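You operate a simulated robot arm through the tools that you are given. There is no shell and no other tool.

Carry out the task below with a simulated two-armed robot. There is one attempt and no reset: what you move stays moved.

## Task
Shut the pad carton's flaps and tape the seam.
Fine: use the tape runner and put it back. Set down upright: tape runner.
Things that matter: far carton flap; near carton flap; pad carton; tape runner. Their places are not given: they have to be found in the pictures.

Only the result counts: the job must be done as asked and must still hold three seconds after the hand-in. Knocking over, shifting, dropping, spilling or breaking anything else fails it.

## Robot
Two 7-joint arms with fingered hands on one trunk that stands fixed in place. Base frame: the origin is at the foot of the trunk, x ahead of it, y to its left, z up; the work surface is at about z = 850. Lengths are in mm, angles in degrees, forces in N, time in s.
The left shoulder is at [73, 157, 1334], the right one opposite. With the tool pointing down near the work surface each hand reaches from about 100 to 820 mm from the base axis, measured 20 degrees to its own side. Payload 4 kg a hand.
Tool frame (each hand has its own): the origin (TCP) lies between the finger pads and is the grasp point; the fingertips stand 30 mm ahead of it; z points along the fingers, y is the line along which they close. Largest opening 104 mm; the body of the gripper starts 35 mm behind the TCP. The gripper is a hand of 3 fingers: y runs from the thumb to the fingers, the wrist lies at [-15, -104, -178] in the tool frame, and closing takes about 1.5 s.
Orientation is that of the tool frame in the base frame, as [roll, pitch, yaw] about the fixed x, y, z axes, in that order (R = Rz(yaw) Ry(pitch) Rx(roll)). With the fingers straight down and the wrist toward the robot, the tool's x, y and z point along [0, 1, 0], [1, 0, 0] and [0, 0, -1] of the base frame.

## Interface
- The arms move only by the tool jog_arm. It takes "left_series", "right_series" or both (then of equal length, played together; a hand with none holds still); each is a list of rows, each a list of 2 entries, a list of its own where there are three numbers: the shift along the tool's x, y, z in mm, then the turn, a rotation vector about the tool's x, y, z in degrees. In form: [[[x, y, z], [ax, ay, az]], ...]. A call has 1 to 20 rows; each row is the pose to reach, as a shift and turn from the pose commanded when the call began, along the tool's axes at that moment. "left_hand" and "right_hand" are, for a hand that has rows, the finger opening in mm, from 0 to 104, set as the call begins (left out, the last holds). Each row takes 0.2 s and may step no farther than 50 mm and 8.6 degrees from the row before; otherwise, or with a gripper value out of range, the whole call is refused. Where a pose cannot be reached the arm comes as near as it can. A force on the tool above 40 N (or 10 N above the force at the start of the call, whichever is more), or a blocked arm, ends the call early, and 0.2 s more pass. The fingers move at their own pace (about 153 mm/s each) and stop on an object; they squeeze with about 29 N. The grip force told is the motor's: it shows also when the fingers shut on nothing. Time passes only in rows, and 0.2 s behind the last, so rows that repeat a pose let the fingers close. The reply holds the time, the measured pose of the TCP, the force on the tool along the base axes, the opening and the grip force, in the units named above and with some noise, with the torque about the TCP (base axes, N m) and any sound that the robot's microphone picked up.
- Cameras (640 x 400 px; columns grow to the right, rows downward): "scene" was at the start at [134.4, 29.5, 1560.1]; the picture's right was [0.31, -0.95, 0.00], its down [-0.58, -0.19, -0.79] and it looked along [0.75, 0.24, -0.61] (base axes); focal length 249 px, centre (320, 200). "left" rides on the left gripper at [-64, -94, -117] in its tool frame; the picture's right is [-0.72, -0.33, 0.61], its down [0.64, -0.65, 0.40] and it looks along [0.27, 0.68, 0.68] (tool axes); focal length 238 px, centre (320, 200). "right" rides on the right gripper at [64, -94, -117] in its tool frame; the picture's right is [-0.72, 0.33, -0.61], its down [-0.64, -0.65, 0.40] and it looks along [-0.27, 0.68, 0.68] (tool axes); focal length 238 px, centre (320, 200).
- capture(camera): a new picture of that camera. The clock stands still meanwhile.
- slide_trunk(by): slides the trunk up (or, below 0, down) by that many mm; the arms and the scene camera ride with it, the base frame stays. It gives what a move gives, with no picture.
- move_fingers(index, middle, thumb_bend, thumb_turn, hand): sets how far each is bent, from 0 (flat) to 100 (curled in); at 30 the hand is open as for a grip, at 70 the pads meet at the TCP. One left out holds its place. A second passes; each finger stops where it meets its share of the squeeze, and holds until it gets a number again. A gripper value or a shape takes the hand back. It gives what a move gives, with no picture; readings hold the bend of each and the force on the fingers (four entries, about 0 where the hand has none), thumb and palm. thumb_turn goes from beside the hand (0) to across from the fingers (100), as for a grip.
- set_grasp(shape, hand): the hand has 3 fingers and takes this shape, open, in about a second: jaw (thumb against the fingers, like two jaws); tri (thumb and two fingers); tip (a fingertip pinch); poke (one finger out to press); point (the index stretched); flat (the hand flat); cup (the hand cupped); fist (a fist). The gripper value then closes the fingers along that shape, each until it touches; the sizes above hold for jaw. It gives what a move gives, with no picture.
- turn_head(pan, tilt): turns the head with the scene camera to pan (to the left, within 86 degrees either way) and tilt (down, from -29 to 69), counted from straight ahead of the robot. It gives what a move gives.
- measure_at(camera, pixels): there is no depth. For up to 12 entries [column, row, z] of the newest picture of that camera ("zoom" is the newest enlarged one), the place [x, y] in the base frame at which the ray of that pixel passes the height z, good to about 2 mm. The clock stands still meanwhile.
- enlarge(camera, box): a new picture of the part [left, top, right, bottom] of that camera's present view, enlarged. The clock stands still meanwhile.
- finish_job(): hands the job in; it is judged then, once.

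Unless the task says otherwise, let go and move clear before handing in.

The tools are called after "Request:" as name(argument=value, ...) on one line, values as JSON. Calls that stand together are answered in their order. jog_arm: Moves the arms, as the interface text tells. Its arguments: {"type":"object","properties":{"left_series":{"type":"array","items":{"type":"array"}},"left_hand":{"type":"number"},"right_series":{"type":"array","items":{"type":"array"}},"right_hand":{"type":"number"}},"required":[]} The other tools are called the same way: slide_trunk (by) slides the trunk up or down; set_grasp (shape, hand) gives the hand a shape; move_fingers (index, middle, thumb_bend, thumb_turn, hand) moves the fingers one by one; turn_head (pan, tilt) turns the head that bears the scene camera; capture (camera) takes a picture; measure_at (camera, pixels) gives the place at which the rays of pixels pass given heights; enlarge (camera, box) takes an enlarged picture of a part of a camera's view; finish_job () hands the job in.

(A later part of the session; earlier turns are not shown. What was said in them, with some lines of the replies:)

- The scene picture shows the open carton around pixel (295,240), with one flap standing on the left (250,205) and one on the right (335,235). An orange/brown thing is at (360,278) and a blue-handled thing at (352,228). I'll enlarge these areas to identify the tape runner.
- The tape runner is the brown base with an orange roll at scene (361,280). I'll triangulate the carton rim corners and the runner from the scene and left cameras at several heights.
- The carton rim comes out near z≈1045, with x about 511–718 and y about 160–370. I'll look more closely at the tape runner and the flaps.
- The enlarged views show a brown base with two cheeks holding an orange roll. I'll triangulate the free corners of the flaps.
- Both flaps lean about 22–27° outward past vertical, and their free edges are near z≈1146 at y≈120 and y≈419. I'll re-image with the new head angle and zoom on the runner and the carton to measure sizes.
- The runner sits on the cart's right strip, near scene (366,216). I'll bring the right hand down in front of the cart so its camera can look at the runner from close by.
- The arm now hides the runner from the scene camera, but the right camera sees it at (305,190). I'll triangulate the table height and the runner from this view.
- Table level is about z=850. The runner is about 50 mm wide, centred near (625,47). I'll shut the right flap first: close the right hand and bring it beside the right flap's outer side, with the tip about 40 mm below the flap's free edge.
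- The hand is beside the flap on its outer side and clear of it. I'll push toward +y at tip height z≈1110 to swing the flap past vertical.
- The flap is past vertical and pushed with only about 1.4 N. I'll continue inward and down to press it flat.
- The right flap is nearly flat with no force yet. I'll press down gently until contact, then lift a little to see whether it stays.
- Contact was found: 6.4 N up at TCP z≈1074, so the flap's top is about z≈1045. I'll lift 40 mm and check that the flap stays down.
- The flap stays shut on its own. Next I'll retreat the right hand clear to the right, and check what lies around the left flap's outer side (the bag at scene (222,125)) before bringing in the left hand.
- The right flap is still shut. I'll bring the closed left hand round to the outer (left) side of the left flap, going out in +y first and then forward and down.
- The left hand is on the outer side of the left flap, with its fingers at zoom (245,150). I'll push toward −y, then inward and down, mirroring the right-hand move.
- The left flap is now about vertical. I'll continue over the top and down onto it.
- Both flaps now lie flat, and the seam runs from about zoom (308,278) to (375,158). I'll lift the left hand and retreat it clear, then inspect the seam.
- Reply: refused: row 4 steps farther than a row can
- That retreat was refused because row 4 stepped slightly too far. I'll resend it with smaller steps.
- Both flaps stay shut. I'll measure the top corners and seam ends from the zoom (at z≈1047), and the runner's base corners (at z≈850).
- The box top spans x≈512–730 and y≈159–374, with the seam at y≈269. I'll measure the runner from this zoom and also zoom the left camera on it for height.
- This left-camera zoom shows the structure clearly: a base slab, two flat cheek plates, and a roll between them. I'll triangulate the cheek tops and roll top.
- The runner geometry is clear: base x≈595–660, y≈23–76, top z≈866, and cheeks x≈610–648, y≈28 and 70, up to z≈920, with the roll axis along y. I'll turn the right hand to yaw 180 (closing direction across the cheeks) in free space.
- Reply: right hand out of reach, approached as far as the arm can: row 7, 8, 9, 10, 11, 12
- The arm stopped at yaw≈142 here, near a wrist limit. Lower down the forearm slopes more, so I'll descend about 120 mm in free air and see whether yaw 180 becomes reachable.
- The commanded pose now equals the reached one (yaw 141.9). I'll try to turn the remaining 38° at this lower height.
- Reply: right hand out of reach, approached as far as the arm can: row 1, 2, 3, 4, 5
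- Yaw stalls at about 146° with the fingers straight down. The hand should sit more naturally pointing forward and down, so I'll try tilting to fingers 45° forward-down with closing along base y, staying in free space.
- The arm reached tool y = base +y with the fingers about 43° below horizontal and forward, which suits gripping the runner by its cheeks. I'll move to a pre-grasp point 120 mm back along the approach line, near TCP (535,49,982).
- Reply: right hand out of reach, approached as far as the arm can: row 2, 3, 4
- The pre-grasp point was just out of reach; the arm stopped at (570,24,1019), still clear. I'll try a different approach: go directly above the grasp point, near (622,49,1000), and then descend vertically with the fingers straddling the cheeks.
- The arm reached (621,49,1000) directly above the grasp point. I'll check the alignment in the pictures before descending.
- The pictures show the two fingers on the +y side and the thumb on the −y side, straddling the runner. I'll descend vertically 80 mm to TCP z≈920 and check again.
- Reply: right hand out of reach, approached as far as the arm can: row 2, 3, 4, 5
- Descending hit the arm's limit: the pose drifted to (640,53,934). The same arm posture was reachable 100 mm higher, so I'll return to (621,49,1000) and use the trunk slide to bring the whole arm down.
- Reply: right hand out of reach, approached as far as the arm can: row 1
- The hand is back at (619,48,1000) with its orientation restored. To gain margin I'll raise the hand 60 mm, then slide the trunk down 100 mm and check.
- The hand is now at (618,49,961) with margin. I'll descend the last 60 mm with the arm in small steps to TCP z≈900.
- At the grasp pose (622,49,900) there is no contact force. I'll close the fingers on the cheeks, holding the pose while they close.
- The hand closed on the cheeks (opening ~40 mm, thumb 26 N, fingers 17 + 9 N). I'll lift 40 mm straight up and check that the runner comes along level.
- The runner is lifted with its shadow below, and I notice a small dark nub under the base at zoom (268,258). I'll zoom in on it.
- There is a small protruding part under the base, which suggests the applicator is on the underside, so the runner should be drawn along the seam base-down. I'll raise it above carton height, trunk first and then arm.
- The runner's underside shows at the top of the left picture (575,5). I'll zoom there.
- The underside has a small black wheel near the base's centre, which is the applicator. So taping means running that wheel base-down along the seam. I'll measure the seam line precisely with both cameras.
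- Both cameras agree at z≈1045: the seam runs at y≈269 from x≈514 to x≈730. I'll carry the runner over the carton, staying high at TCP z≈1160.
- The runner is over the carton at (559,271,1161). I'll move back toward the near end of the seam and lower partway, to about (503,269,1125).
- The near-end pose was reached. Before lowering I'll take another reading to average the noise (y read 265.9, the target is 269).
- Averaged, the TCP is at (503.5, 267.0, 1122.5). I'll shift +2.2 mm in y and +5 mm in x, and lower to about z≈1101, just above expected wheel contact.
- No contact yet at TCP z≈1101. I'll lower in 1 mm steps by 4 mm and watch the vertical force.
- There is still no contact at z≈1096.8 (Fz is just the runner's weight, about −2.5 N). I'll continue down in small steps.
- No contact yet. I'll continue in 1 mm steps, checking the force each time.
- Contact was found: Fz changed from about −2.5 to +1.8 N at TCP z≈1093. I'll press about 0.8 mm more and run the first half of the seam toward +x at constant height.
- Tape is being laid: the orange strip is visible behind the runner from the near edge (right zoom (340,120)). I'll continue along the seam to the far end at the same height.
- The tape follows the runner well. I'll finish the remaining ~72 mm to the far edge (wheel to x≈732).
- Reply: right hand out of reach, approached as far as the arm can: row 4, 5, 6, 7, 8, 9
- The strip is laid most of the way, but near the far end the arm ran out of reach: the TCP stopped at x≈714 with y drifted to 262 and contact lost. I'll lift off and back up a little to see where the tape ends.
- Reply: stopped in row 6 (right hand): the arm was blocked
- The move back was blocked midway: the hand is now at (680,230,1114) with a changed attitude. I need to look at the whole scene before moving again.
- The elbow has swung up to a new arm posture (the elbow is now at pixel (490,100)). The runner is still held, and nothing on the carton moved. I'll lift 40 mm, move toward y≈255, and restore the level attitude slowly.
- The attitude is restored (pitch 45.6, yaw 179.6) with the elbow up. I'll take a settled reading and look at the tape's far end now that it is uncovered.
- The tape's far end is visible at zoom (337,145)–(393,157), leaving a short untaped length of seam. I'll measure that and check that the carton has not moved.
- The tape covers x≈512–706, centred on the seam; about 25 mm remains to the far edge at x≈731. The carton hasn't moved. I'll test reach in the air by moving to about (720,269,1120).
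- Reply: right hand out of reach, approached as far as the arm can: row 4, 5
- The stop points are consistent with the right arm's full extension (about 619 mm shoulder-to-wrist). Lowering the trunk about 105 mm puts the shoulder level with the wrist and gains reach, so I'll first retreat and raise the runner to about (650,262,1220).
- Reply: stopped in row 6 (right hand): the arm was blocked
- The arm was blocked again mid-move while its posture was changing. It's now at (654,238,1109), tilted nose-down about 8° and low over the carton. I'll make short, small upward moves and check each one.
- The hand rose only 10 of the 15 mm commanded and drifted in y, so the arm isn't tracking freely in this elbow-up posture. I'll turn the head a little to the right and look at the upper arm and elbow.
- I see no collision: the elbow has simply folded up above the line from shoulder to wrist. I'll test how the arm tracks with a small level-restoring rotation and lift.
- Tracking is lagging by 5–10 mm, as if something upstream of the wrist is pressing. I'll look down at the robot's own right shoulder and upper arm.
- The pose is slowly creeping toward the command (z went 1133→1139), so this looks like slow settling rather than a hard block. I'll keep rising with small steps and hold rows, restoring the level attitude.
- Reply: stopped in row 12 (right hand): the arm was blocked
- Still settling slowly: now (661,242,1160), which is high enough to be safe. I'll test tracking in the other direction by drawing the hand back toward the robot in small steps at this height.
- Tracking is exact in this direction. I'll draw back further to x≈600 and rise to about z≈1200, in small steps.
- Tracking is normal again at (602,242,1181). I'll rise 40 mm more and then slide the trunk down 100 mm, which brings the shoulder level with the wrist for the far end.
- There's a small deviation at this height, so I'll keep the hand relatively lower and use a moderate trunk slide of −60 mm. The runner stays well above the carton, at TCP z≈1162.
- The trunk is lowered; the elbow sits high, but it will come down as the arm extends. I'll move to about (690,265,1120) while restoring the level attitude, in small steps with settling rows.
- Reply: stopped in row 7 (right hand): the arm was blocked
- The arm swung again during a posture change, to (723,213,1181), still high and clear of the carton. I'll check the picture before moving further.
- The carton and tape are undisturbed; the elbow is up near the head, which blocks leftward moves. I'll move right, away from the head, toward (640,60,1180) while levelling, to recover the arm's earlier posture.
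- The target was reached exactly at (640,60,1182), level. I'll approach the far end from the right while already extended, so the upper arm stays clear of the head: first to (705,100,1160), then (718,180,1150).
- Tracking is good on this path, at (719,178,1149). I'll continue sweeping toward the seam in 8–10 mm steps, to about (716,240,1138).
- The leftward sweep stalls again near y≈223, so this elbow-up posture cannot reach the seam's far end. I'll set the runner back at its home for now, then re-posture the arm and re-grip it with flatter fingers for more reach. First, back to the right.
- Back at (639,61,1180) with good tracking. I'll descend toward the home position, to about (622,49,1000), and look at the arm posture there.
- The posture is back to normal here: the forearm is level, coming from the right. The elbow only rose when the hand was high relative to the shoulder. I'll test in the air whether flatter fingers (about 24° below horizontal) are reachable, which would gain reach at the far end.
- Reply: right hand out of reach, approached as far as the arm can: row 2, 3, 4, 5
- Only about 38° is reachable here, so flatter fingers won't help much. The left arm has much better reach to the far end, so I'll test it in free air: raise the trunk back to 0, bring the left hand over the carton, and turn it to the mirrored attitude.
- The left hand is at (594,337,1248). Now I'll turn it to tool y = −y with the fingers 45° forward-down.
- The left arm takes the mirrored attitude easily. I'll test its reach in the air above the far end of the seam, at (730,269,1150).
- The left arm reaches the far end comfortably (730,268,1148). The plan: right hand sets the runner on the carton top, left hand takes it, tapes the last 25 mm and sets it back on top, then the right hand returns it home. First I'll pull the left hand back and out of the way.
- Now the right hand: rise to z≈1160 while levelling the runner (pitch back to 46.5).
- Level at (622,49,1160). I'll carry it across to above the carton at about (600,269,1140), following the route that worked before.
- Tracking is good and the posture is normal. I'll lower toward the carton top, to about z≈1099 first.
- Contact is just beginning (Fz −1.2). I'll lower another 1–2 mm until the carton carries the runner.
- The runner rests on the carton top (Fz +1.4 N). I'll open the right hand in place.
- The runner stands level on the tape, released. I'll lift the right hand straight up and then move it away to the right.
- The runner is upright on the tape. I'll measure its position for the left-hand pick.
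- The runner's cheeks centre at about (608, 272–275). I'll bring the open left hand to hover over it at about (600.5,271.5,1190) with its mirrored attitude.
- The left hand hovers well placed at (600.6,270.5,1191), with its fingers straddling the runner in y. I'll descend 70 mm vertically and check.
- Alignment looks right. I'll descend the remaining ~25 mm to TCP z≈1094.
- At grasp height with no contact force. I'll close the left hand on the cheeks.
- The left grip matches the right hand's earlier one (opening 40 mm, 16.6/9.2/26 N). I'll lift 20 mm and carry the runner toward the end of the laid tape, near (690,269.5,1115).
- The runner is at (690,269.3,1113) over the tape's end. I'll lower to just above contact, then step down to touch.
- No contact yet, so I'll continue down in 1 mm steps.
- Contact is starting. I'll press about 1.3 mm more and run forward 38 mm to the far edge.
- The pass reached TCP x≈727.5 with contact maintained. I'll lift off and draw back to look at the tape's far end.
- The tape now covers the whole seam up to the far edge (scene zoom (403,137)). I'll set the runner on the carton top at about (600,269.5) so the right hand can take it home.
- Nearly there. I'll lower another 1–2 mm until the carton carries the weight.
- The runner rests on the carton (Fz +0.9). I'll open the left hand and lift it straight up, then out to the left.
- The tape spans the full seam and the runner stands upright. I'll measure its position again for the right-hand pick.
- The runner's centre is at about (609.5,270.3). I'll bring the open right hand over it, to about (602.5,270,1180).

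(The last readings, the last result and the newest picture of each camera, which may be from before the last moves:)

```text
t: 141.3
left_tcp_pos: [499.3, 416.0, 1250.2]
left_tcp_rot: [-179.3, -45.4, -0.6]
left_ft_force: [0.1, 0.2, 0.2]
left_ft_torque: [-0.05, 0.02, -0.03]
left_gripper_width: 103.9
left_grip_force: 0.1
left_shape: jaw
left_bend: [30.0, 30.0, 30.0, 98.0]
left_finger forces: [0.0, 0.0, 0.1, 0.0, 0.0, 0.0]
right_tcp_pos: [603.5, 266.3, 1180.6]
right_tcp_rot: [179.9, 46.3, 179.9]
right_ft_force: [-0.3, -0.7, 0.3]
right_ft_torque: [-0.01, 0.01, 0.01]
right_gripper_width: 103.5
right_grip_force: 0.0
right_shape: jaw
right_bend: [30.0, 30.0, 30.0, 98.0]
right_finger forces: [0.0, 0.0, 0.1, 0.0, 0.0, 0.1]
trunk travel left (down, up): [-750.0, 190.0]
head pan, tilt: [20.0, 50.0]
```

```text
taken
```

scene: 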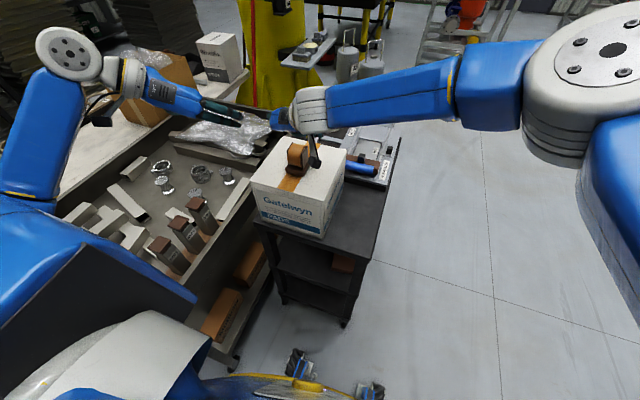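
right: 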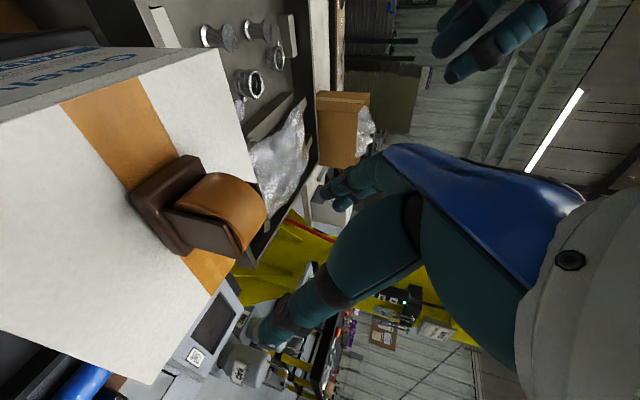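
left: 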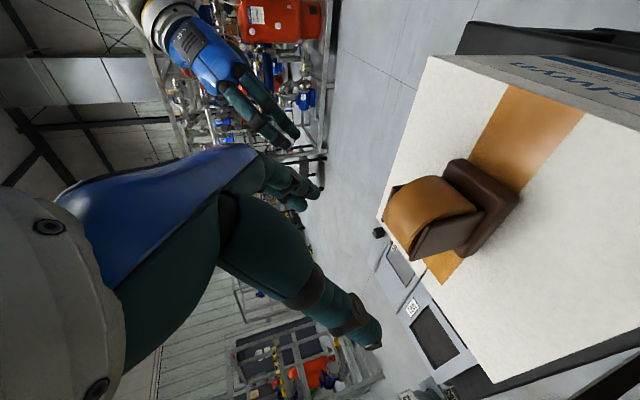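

The right hand is over the runner, slightly short in y at this height. I'll descend in steps and re-check y lower down.

Request:
jog_arm(right_series=[[[10, 0, 9.6], [0, 0, 0]], [[20, 0, 19], [0, 0, 0]], [[30, 0, 28.7], [0, 0, 0]], [[40, 0, 38.2], [0, 0, 0]], [[43.5, 0, 41.5], [0, 0, 0]], [[43.5, 0, 41.5], [0, 0, 0]]])

Request:
jog_arm(right_series=[[[0, 0, 0], [0, 0, 0]]])

Request:
enlarge(camera="scene", box=[240, 110, 360, 210])

Request:
enlarge(camera="right", box=[60, 100, 400, 340])

```text
t: 142.7
left_tcp_pos: [496.0, 420.4, 1250.2]
left_tcp_rot: [-179.3, -45.4, -0.6]
left_ft_force: [-0.8, 0.4, -0.7]
left_ft_torque: [0.0, -0.03, 0.02]
left_gripper_width: 103.7
left_grip_force: 0.1
left_shape: jaw
left_bend: [30.0, 30.0, 30.0, 98.0]
left_finger forces: [0.0, 0.1, 0.1, 0.0, 0.0, 0.0]
right_tcp_pos: [603.4, 269.9, 1118.6]
right_tcp_rot: [-180.0, 46.4, 179.9]
right_ft_force: [0.4, 0.2, -0.2]
right_ft_torque: [-0.01, 0.01, -0.01]
right_gripper_width: 103.8
right_grip_force: 0.1
right_shape: jaw
right_bend: [30.0, 30.0, 30.0, 98.0]
right_finger forces: [0.0, 0.0, 0.0, 0.0, 0.1, 0.1]
trunk travel left (down, up): [-750.0, 190.0]
head pan, tilt: [20.0, 50.0]
```

```text
t: 143.1
left_tcp_pos: [496.4, 419.8, 1249.5]
left_tcp_rot: [-179.5, -45.4, -0.3]
left_ft_force: [-0.3, 0.2, 0.0]
left_ft_torque: [0.01, 0.01, 0.0]
left_gripper_width: 103.5
left_grip_force: 0.1
left_shape: jaw
left_bend: [30.0, 30.0, 30.0, 98.0]
left_finger forces: [0.0, 0.0, 0.1, 0.1, 0.0, 0.1]
right_tcp_pos: [602.3, 268.2, 1119.8]
right_tcp_rot: [-180.0, 46.4, 180.0]
right_ft_force: [-0.7, -0.4, 0.2]
right_ft_torque: [0.0, -0.03, -0.01]
right_gripper_width: 103.6
right_grip_force: 0.0
right_shape: jaw
right_bend: [30.0, 30.0, 30.0, 98.0]
right_finger forces: [0.1, 0.1, 0.0, 0.0, 0.0, 0.0]
trunk travel left (down, up): [-750.0, 190.0]
head pan, tilt: [20.0, 50.0]
```

```text
4.00 times, centred on (300, 160) of scene
```

zoom: 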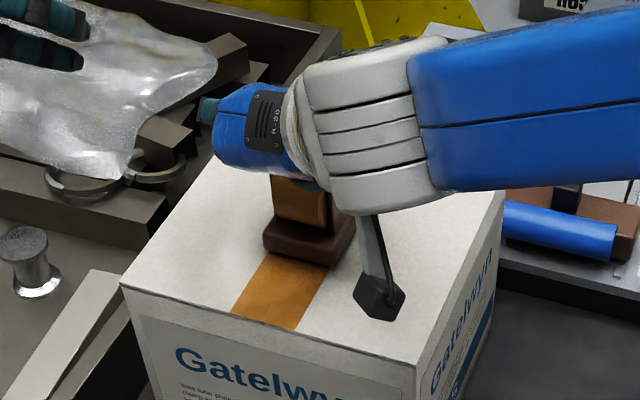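

```text
1.67 times, centred on (230, 220) of right
```

zoom: 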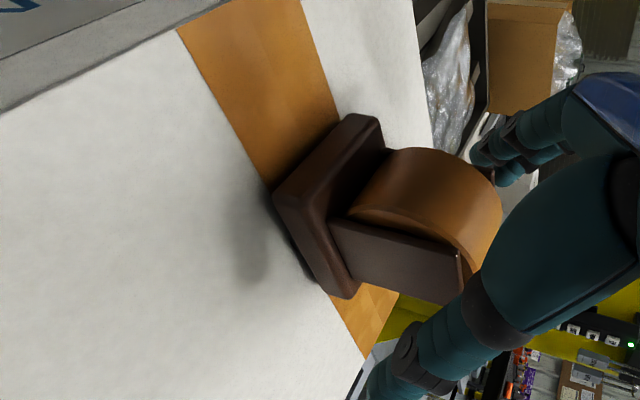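

Position is good at (603,269.3,1119). I'll descend the last 25 mm and close on the cheeks.

Request:
jog_arm(right_series=[[[6, 0, 5.7], [0, 0, 0]], [[12, 0, 11.5], [0, 0, 0]], [[18, 0.5, 17.2], [0, 0, 0]], [[18, 0.5, 17.2], [0, 0, 0]]])

Request:
jog_arm(right_hand=0, right_series=[[[0, 0, 0], [0, 0, 0]], [[0, 0, 0], [0, 0, 0]], [[0, 0, 0], [0, 0, 0]], [[0, 0, 0], [0, 0, 0]], [[0, 0, 0], [0, 0, 0]], [[0, 0, 0], [0, 0, 0]], [[0, 0, 0], [0, 0, 0]], [[0, 0, 0], [0, 0, 0]], [[0, 0, 0], [0, 0, 0]]])

Request:
enlarge(camera="right", box=[60, 100, 400, 340])

```text
t: 144.1
left_tcp_pos: [497.2, 420.1, 1248.4]
left_tcp_rot: [-179.6, -45.5, -0.3]
left_ft_force: [-0.8, -0.5, 0.0]
left_ft_torque: [0.02, 0.01, 0.0]
left_gripper_width: 103.6
left_grip_force: 0.1
left_shape: jaw
left_bend: [30.0, 30.0, 30.0, 98.0]
left_finger forces: [0.0, 0.0, 0.0, 0.0, 0.0, 0.0]
right_tcp_pos: [601.9, 269.7, 1094.8]
right_tcp_rot: [180.0, 46.4, 179.8]
right_ft_force: [0.2, -0.7, -0.3]
right_ft_torque: [0.01, 0.01, -0.01]
right_gripper_width: 103.7
right_grip_force: 0.1
right_shape: jaw
right_bend: [30.0, 30.0, 30.0, 98.0]
right_finger forces: [0.0, 0.0, 0.0, 0.0, 0.0, 0.1]
trunk travel left (down, up): [-750.0, 190.0]
head pan, tilt: [20.0, 50.0]
```

```text
t: 146.1
left_tcp_pos: [497.7, 419.8, 1248.4]
left_tcp_rot: [-179.5, -45.4, -0.4]
left_ft_force: [0.4, -0.1, 0.4]
left_ft_torque: [0.01, 0.0, -0.01]
left_gripper_width: 103.5
left_grip_force: 0.1
left_shape: jaw
left_bend: [30.0, 30.0, 30.0, 98.0]
left_finger forces: [0.1, 0.0, 0.1, 0.1, 0.0, 0.0]
right_tcp_pos: [604.1, 268.5, 1095.2]
right_tcp_rot: [-179.9, 46.3, 179.9]
right_ft_force: [-0.4, -0.9, 0.6]
right_ft_torque: [-0.01, 0.01, 0.0]
right_gripper_width: 40.0
right_grip_force: 28.8
right_shape: jaw
right_bend: [74.0, 51.0, 72.0, 100.0]
right_finger forces: [16.8, 9.2, 0.0, 0.1, 26.5, 0.0]
trunk travel left (down, up): [-750.0, 190.0]
head pan, tilt: [20.0, 50.0]
```

```text
1.67 times, centred on (230, 220) of right
```

zoom: 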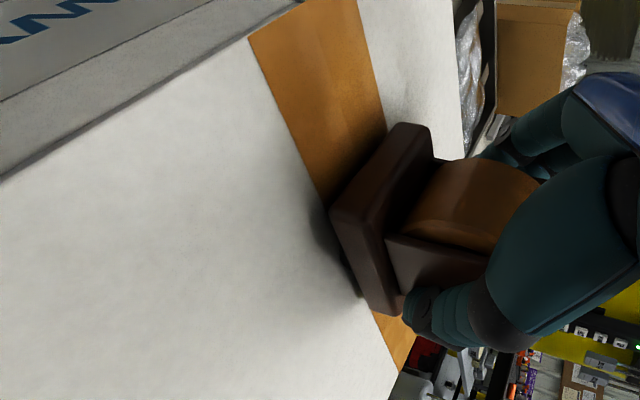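

The grip is firm. I'll lift 45 mm and carry the runner back to the right, to above its home at (622,50).

Request:
jog_arm(right_series=[[[-7, 0, -7], [0, 0, 0]], [[-20, 0, -19], [0, 0, 0]], [[-32.6, 0, -31], [0, 0, 0]], [[-34.5, -31, -29], [0, 0, 0]], [[-36.4, -62, -27], [0, 0, 0]], [[-38.3, -93, -25], [0, 0, 0]], [[-40.2, -124, -23], [0, 0, 0]], [[-42, -155, -21], [0, 0, 0]], [[-44, -186, -19], [0, 0, 0]], [[-45.6, -219, -17], [0, 0, 0]], [[-45.6, -219, -17], [0, 0, 0]]])

Request:
capture(camera="scene")

Request:
enlarge(camera="scene", box=[230, 110, 350, 220])

```text
t: 148.5
left_tcp_pos: [499.1, 420.4, 1249.3]
left_tcp_rot: [-179.5, -45.4, -0.4]
left_ft_force: [0.2, 0.3, 0.6]
left_ft_torque: [0.01, -0.03, 0.01]
left_gripper_width: 103.9
left_grip_force: 0.1
left_shape: jaw
left_bend: [30.0, 30.0, 30.0, 98.0]
left_finger forces: [0.0, 0.1, 0.0, 0.1, 0.0, 0.0]
right_tcp_pos: [621.9, 49.4, 1140.5]
right_tcp_rot: [-179.9, 46.4, 180.0]
right_ft_force: [-0.4, 0.1, -2.9]
right_ft_torque: [-0.02, -0.03, -0.02]
right_gripper_width: 40.1
right_grip_force: 29.4
right_shape: jaw
right_bend: [74.0, 51.0, 72.0, 100.0]
right_finger forces: [17.0, 9.5, 0.1, 0.1, 26.5, 0.1]
trunk travel left (down, up): [-750.0, 190.0]
head pan, tilt: [20.0, 50.0]
```

```text
taken
```

scene: 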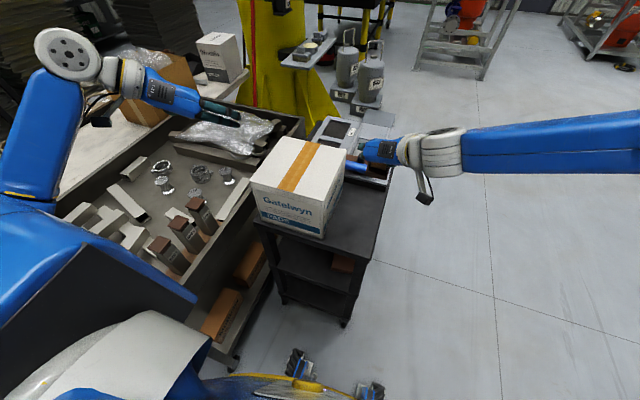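

```text
3.64 times, centred on (290, 165) of scene
```

zoom: 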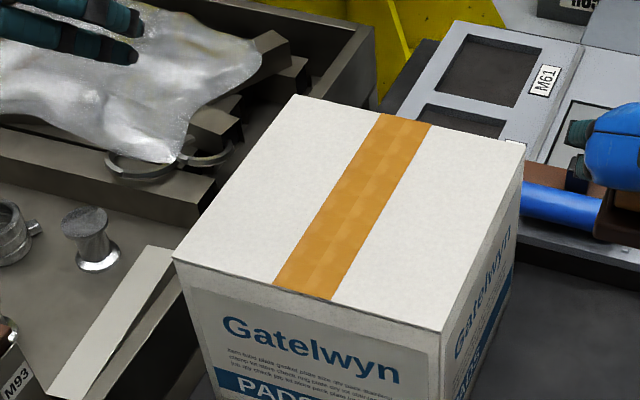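

The seam is taped front to back. I'll now bring the runner down home: arm down 80 mm, then trunk down 100 mm.

Request:
jog_arm(right_series=[[[14.5, 0, 13.8], [0, 0, 0]], [[29, 0, 27.5], [0, 0, 0]], [[43.5, 0, 41.3], [0, 0, 0]], [[58, 0, 55], [0, 0, 0]], [[58, 0, 55], [0, 0, 0]]])

Request:
slide_trunk(by=-100)

Request:
capture(camera="scene")

Request:
enlarge(camera="scene", box=[320, 150, 430, 240])

```text
t: 149.7
left_tcp_pos: [497.8, 420.7, 1248.3]
left_tcp_rot: [-179.4, -45.4, -0.4]
left_ft_force: [0.1, 0.1, 0.4]
left_ft_torque: [0.03, 0.02, -0.01]
left_gripper_width: 103.7
left_grip_force: 0.0
left_shape: jaw
left_bend: [30.0, 30.0, 30.0, 98.0]
left_finger forces: [0.1, 0.1, 0.0, 0.0, 0.0, 0.0]
right_tcp_pos: [622.4, 50.9, 1059.4]
right_tcp_rot: [180.0, 46.4, 179.8]
right_ft_force: [0.1, -0.7, -2.4]
right_ft_torque: [0.02, 0.0, 0.0]
right_gripper_width: 40.4
right_grip_force: 28.9
right_shape: jaw
right_bend: [74.0, 51.0, 72.0, 100.0]
right_finger forces: [17.0, 9.5, 0.0, 0.0, 26.5, 0.0]
trunk travel left (down, up): [-750.0, 190.0]
head pan, tilt: [20.0, 50.0]
```

```text
t: 151.1
left_tcp_pos: [499.0, 420.2, 1149.2]
left_tcp_rot: [-179.4, -45.5, -0.3]
left_ft_force: [0.6, -0.1, 0.1]
left_ft_torque: [-0.01, -0.03, 0.0]
left_gripper_width: 103.6
left_grip_force: 0.1
left_shape: jaw
left_bend: [30.0, 30.0, 30.0, 98.0]
left_finger forces: [0.0, 0.0, 0.0, 0.0, 0.1, 0.0]
right_tcp_pos: [621.8, 50.0, 959.8]
right_tcp_rot: [180.0, 46.3, 179.9]
right_ft_force: [0.2, -0.2, -1.2]
right_ft_torque: [0.01, 0.03, -0.02]
right_gripper_width: 40.2
right_grip_force: 29.0
right_shape: jaw
right_bend: [74.0, 51.0, 72.0, 100.0]
right_finger forces: [17.1, 9.5, 0.0, 0.0, 26.4, 0.0]
trunk travel left (down, up): [-650.0, 290.0]
head pan, tilt: [20.0, 50.0]
```

```text
taken
```

scene: 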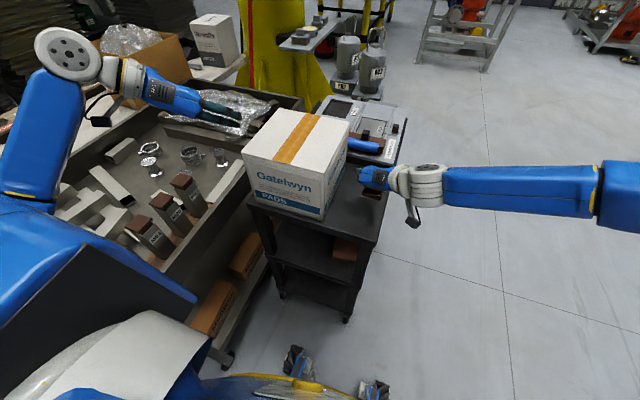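

```text
4.44 times, centred on (375, 195) of scene
```

zoom: 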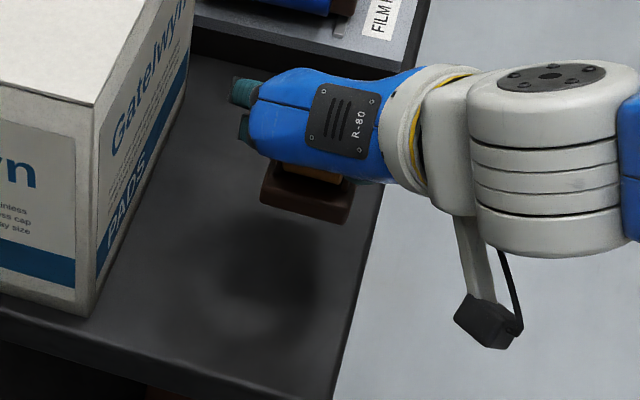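

The runner hangs above its home, with the shadow directly below. I'll descend to about z≈904, then touch down in small steps.

Request:
jog_arm(right_series=[[[10, 0, 9.5], [0, 0, 0]], [[20, 0, 19], [0, 0, 0]], [[30, 0, 28.5], [0, 0, 0]], [[40, 0, 38], [0, 0, 0]], [[40, 0, 38], [0, 0, 0]]])

Request:
jog_arm(right_series=[[[0.73, 0, 0.69], [0, 0, 0]], [[1.45, 0, 1.38], [0, 0, 0]], [[2.2, 0, 2.07], [0, 0, 0]], [[2.2, 0, 2.07], [0, 0, 0]]])

Request:
jog_arm(right_series=[[[0.73, 0, 0.69], [0, 0, 0]], [[0.73, 0, 0.69], [0, 0, 0]]])

```text
t: 152.3
left_tcp_pos: [497.1, 420.2, 1148.9]
left_tcp_rot: [-179.4, -45.4, -0.4]
left_ft_force: [0.4, 0.0, 0.0]
left_ft_torque: [0.03, -0.03, -0.02]
left_gripper_width: 103.7
left_grip_force: 0.0
left_shape: jaw
left_bend: [30.0, 30.0, 30.0, 98.0]
left_finger forces: [0.1, 0.1, 0.1, 0.1, 0.1, 0.0]
right_tcp_pos: [621.8, 49.1, 904.6]
right_tcp_rot: [179.9, 46.4, 179.9]
right_ft_force: [-0.1, 0.2, -1.8]
right_ft_torque: [0.02, -0.02, 0.0]
right_gripper_width: 40.0
right_grip_force: 28.6
right_shape: jaw
right_bend: [74.0, 51.0, 72.0, 100.0]
right_finger forces: [17.0, 9.5, 0.0, 0.0, 26.3, 0.0]
trunk travel left (down, up): [-650.0, 290.0]
head pan, tilt: [20.0, 50.0]
```

```text
t: 153.3
left_tcp_pos: [497.6, 420.6, 1148.9]
left_tcp_rot: [-179.4, -45.4, -0.4]
left_ft_force: [-0.2, 0.7, -0.2]
left_ft_torque: [0.01, -0.01, 0.01]
left_gripper_width: 103.9
left_grip_force: 0.1
left_shape: jaw
left_bend: [30.0, 30.0, 30.0, 98.0]
left_finger forces: [0.0, 0.0, 0.0, 0.1, 0.1, 0.0]
right_tcp_pos: [621.8, 52.1, 901.1]
right_tcp_rot: [180.0, 46.5, 179.9]
right_ft_force: [0.1, 0.1, -1.2]
right_ft_torque: [0.0, 0.02, -0.01]
right_gripper_width: 40.3
right_grip_force: 28.7
right_shape: jaw
right_bend: [74.0, 51.0, 72.0, 100.0]
right_finger forces: [17.1, 9.6, 0.0, 0.0, 26.4, 0.0]
trunk travel left (down, up): [-650.0, 290.0]
head pan, tilt: [20.0, 50.0]
```

```text
t: 153.9
left_tcp_pos: [497.9, 419.8, 1148.9]
left_tcp_rot: [-179.5, -45.4, -0.4]
left_ft_force: [1.0, 0.3, -0.3]
left_ft_torque: [-0.01, 0.01, -0.02]
left_gripper_width: 103.9
left_grip_force: 0.0
left_shape: jaw
left_bend: [30.0, 30.0, 30.0, 98.0]
left_finger forces: [0.1, 0.0, 0.0, 0.0, 0.0, 0.0]
right_tcp_pos: [623.3, 49.8, 900.1]
right_tcp_rot: [179.9, 46.4, 179.8]
right_ft_force: [0.4, 0.1, 0.7]
right_ft_torque: [-0.01, 0.01, 0.02]
right_gripper_width: 40.1
right_grip_force: 29.0
right_shape: jaw
right_bend: [74.0, 51.0, 72.0, 100.0]
right_finger forces: [17.2, 9.4, 0.0, 0.0, 26.5, 0.1]
trunk travel left (down, up): [-650.0, 290.0]
head pan, tilt: [20.0, 50.0]
```

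Touchdown: Fz +0.7 N at z≈900, the same height as at the pick. I'll settle 0.4 mm more and open the hand.

Request:
jog_arm(right_series=[[[0.3, 0, 0.3], [0, 0, 0]], [[0.3, 0, 0.3], [0, 0, 0]]])

Request:
jog_arm(right_hand=104, right_series=[[[0, 0, 0], [0, 0, 0]], [[0, 0, 0], [0, 0, 0]], [[0, 0, 0], [0, 0, 0]], [[0, 0, 0], [0, 0, 0]], [[0, 0, 0], [0, 0, 0]], [[0, 0, 0], [0, 0, 0]]])

Request:
enlarge(camera="right", box=[120, 100, 440, 340])

```text
t: 154.5
left_tcp_pos: [496.9, 419.4, 1149.3]
left_tcp_rot: [-179.4, -45.5, -0.4]
left_ft_force: [-0.2, 0.0, -0.3]
left_ft_torque: [-0.01, 0.02, 0.02]
left_gripper_width: 103.4
left_grip_force: 0.0
left_shape: jaw
left_bend: [30.0, 30.0, 30.0, 98.0]
left_finger forces: [0.0, 0.0, 0.1, 0.0, 0.0, 0.1]
right_tcp_pos: [622.4, 49.9, 900.5]
right_tcp_rot: [-179.9, 46.5, 179.9]
right_ft_force: [-0.1, 0.6, 2.1]
right_ft_torque: [0.02, -0.07, -0.01]
right_gripper_width: 40.3
right_grip_force: 29.2
right_shape: jaw
right_bend: [74.0, 51.0, 72.0, 100.0]
right_finger forces: [17.2, 9.6, 0.1, 0.1, 26.6, 0.0]
trunk travel left (down, up): [-650.0, 290.0]
head pan, tilt: [20.0, 50.0]
```

```text
t: 155.9
left_tcp_pos: [497.2, 418.9, 1150.0]
left_tcp_rot: [-179.5, -45.4, -0.4]
left_ft_force: [-0.4, 0.6, -0.9]
left_ft_torque: [-0.01, -0.02, 0.01]
left_gripper_width: 103.9
left_grip_force: 0.2
left_shape: jaw
left_bend: [30.0, 30.0, 30.0, 98.0]
left_finger forces: [0.0, 0.1, 0.0, 0.0, 0.0, 0.0]
right_tcp_pos: [621.9, 51.0, 900.7]
right_tcp_rot: [-179.9, 46.5, 180.0]
right_ft_force: [0.2, -0.4, -0.2]
right_ft_torque: [0.02, -0.03, 0.0]
right_gripper_width: 103.5
right_grip_force: 0.0
right_shape: jaw
right_bend: [30.0, 30.0, 30.0, 98.0]
right_finger forces: [0.0, 0.0, 0.0, 0.0, 0.0, 0.0]
trunk travel left (down, up): [-650.0, 290.0]
head pan, tilt: [20.0, 50.0]
```

```text
1.67 times, centred on (280, 220) of right
```

zoom: 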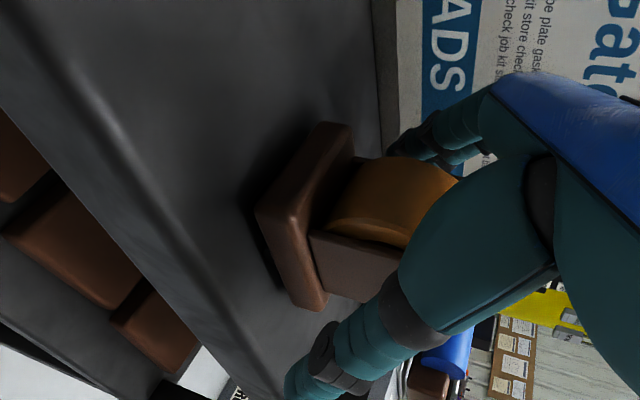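

The view matches the one before the original pick, so the runner is back home. I'll lift the hand straight up 60 mm, then raise the trunk.

Request:
jog_arm(right_series=[[[-7.3, 0, -6.9], [0, 0, 0]], [[-18, 0, -17.2], [0, 0, 0]], [[-32, 0, -30], [0, 0, 0]], [[-43.5, 0, -41.3], [0, 0, 0]], [[-43.5, 0, -41.3], [0, 0, 0]]])

Request:
slide_trunk(by=100)

Request:
jog_arm(right_series=[[[-14, -30, -13], [0, 0, 0]], [[-28, -60, -26], [0, 0, 0]], [[-42, -90, -40], [0, 0, 0]], [[-56, -120, -53], [0, 0, 0]], [[-56, -120, -53], [0, 0, 0]]])

Request:
capture(camera="scene")

Request:
enlarge(camera="scene", box=[230, 110, 400, 240])

Request:
enlarge(camera="scene", box=[345, 195, 390, 235])

```text
t: 157.1
left_tcp_pos: [498.8, 419.1, 1148.9]
left_tcp_rot: [-179.4, -45.3, -0.4]
left_ft_force: [1.0, 0.2, 0.4]
left_ft_torque: [-0.01, 0.01, 0.0]
left_gripper_width: 103.7
left_grip_force: 0.0
left_shape: jaw
left_bend: [30.0, 30.0, 30.0, 98.0]
left_finger forces: [0.1, 0.1, 0.1, 0.0, 0.1, 0.1]
right_tcp_pos: [623.5, 50.3, 961.0]
right_tcp_rot: [180.0, 46.4, 179.8]
right_ft_force: [-0.8, 0.0, 0.3]
right_ft_torque: [0.02, -0.04, 0.01]
right_gripper_width: 103.6
right_grip_force: 0.1
right_shape: jaw
right_bend: [30.0, 30.0, 30.0, 98.0]
right_finger forces: [0.0, 0.0, 0.0, 0.1, 0.0, 0.0]
trunk travel left (down, up): [-650.0, 290.0]
head pan, tilt: [20.0, 50.0]
```

```text
t: 158.4
left_tcp_pos: [498.1, 419.1, 1249.1]
left_tcp_rot: [-179.5, -45.4, -0.4]
left_ft_force: [0.9, 0.3, -0.1]
left_ft_torque: [0.0, -0.02, 0.03]
left_gripper_width: 103.7
left_grip_force: 0.1
left_shape: jaw
left_bend: [30.0, 30.0, 30.0, 98.0]
left_finger forces: [0.0, 0.0, 0.0, 0.0, 0.0, 0.0]
right_tcp_pos: [623.6, 50.8, 1060.5]
right_tcp_rot: [-180.0, 46.3, 179.9]
right_ft_force: [0.4, 0.2, 0.2]
right_ft_torque: [0.0, -0.03, 0.0]
right_gripper_width: 103.5
right_grip_force: 0.1
right_shape: jaw
right_bend: [30.0, 30.0, 30.0, 98.0]
right_finger forces: [0.0, 0.1, 0.0, 0.0, 0.1, 0.1]
trunk travel left (down, up): [-750.0, 190.0]
head pan, tilt: [20.0, 50.0]
```

```text
t: 159.6
left_tcp_pos: [497.4, 420.5, 1249.0]
left_tcp_rot: [-179.4, -45.4, -0.4]
left_ft_force: [-0.8, -0.1, -0.2]
left_ft_torque: [-0.03, 0.02, 0.02]
left_gripper_width: 103.8
left_grip_force: 0.0
left_shape: jaw
left_bend: [30.0, 30.0, 30.0, 98.0]
left_finger forces: [0.1, 0.0, 0.0, 0.1, 0.1, 0.1]
right_tcp_pos: [623.2, -70.5, 1136.4]
right_tcp_rot: [180.0, 46.4, 179.9]
right_ft_force: [0.6, 0.4, -0.9]
right_ft_torque: [-0.01, -0.03, 0.03]
right_gripper_width: 103.8
right_grip_force: 0.1
right_shape: jaw
right_bend: [30.0, 30.0, 30.0, 98.0]
right_finger forces: [0.1, 0.0, 0.0, 0.1, 0.0, 0.0]
trunk travel left (down, up): [-750.0, 190.0]
head pan, tilt: [20.0, 50.0]
```

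```text
taken
```

scene: 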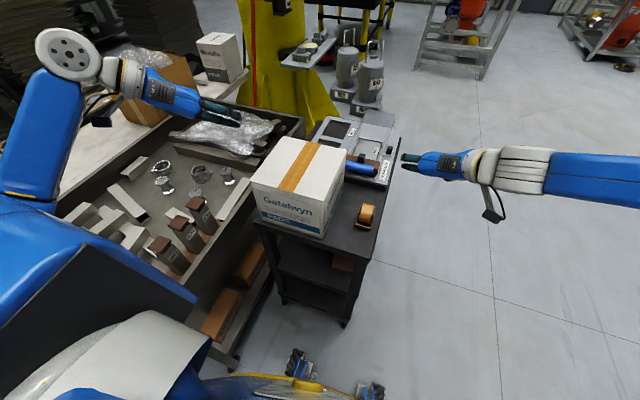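

```text
3.08 times, centred on (315, 175) of scene
```

zoom: 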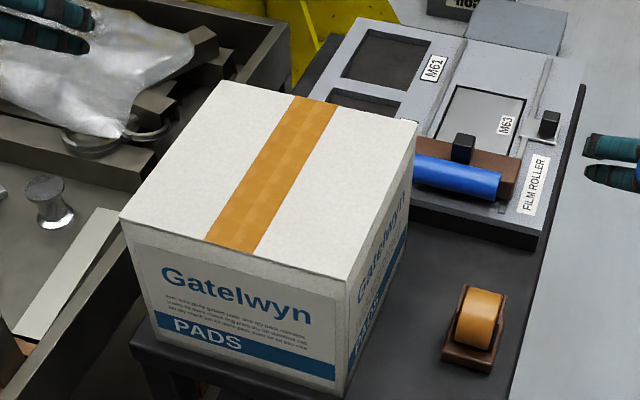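

```text
10.00 times, centred on (368, 215) of scene
```

zoom: 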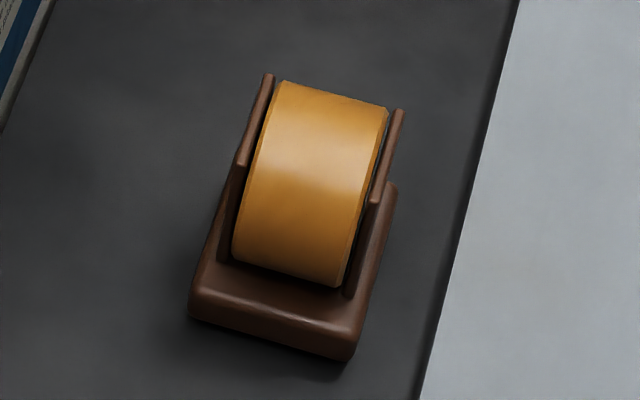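

The final pictures show both flaps shut, tape along the whole seam from front edge to back edge, and the runner upright within about 1–2 mm of its original place. Both hands are empty and clear, so I'm handing in.

Request:
finish_job()

```text
The job is handed in.
```

The carton is shut and its seam is taped from the front edge to the back edge. The tape runner stands upright on the cart, within about 1–2 mm of where it started. The job is handed in, and I haven't seen the verdict.

- **Flaps:** Both stayed flat after I let go, and the last pictures show the carton where it was.
- **Taping:** The right arm ran out of reach about 25 mm before the far end of the seam. I set the runner down on top of the carton, and the left hand taped the last stretch. The right hand then carried the runner back.
- **Arm trouble:** While trying to reach that last stretch, the right arm stalled or swung off its path several times above the carton. I saw nothing touched or moved by it.

Both hands were open, empty and clear of everything at hand-in. I saw no change to the other items on the cart or in the tray in the last pictures.
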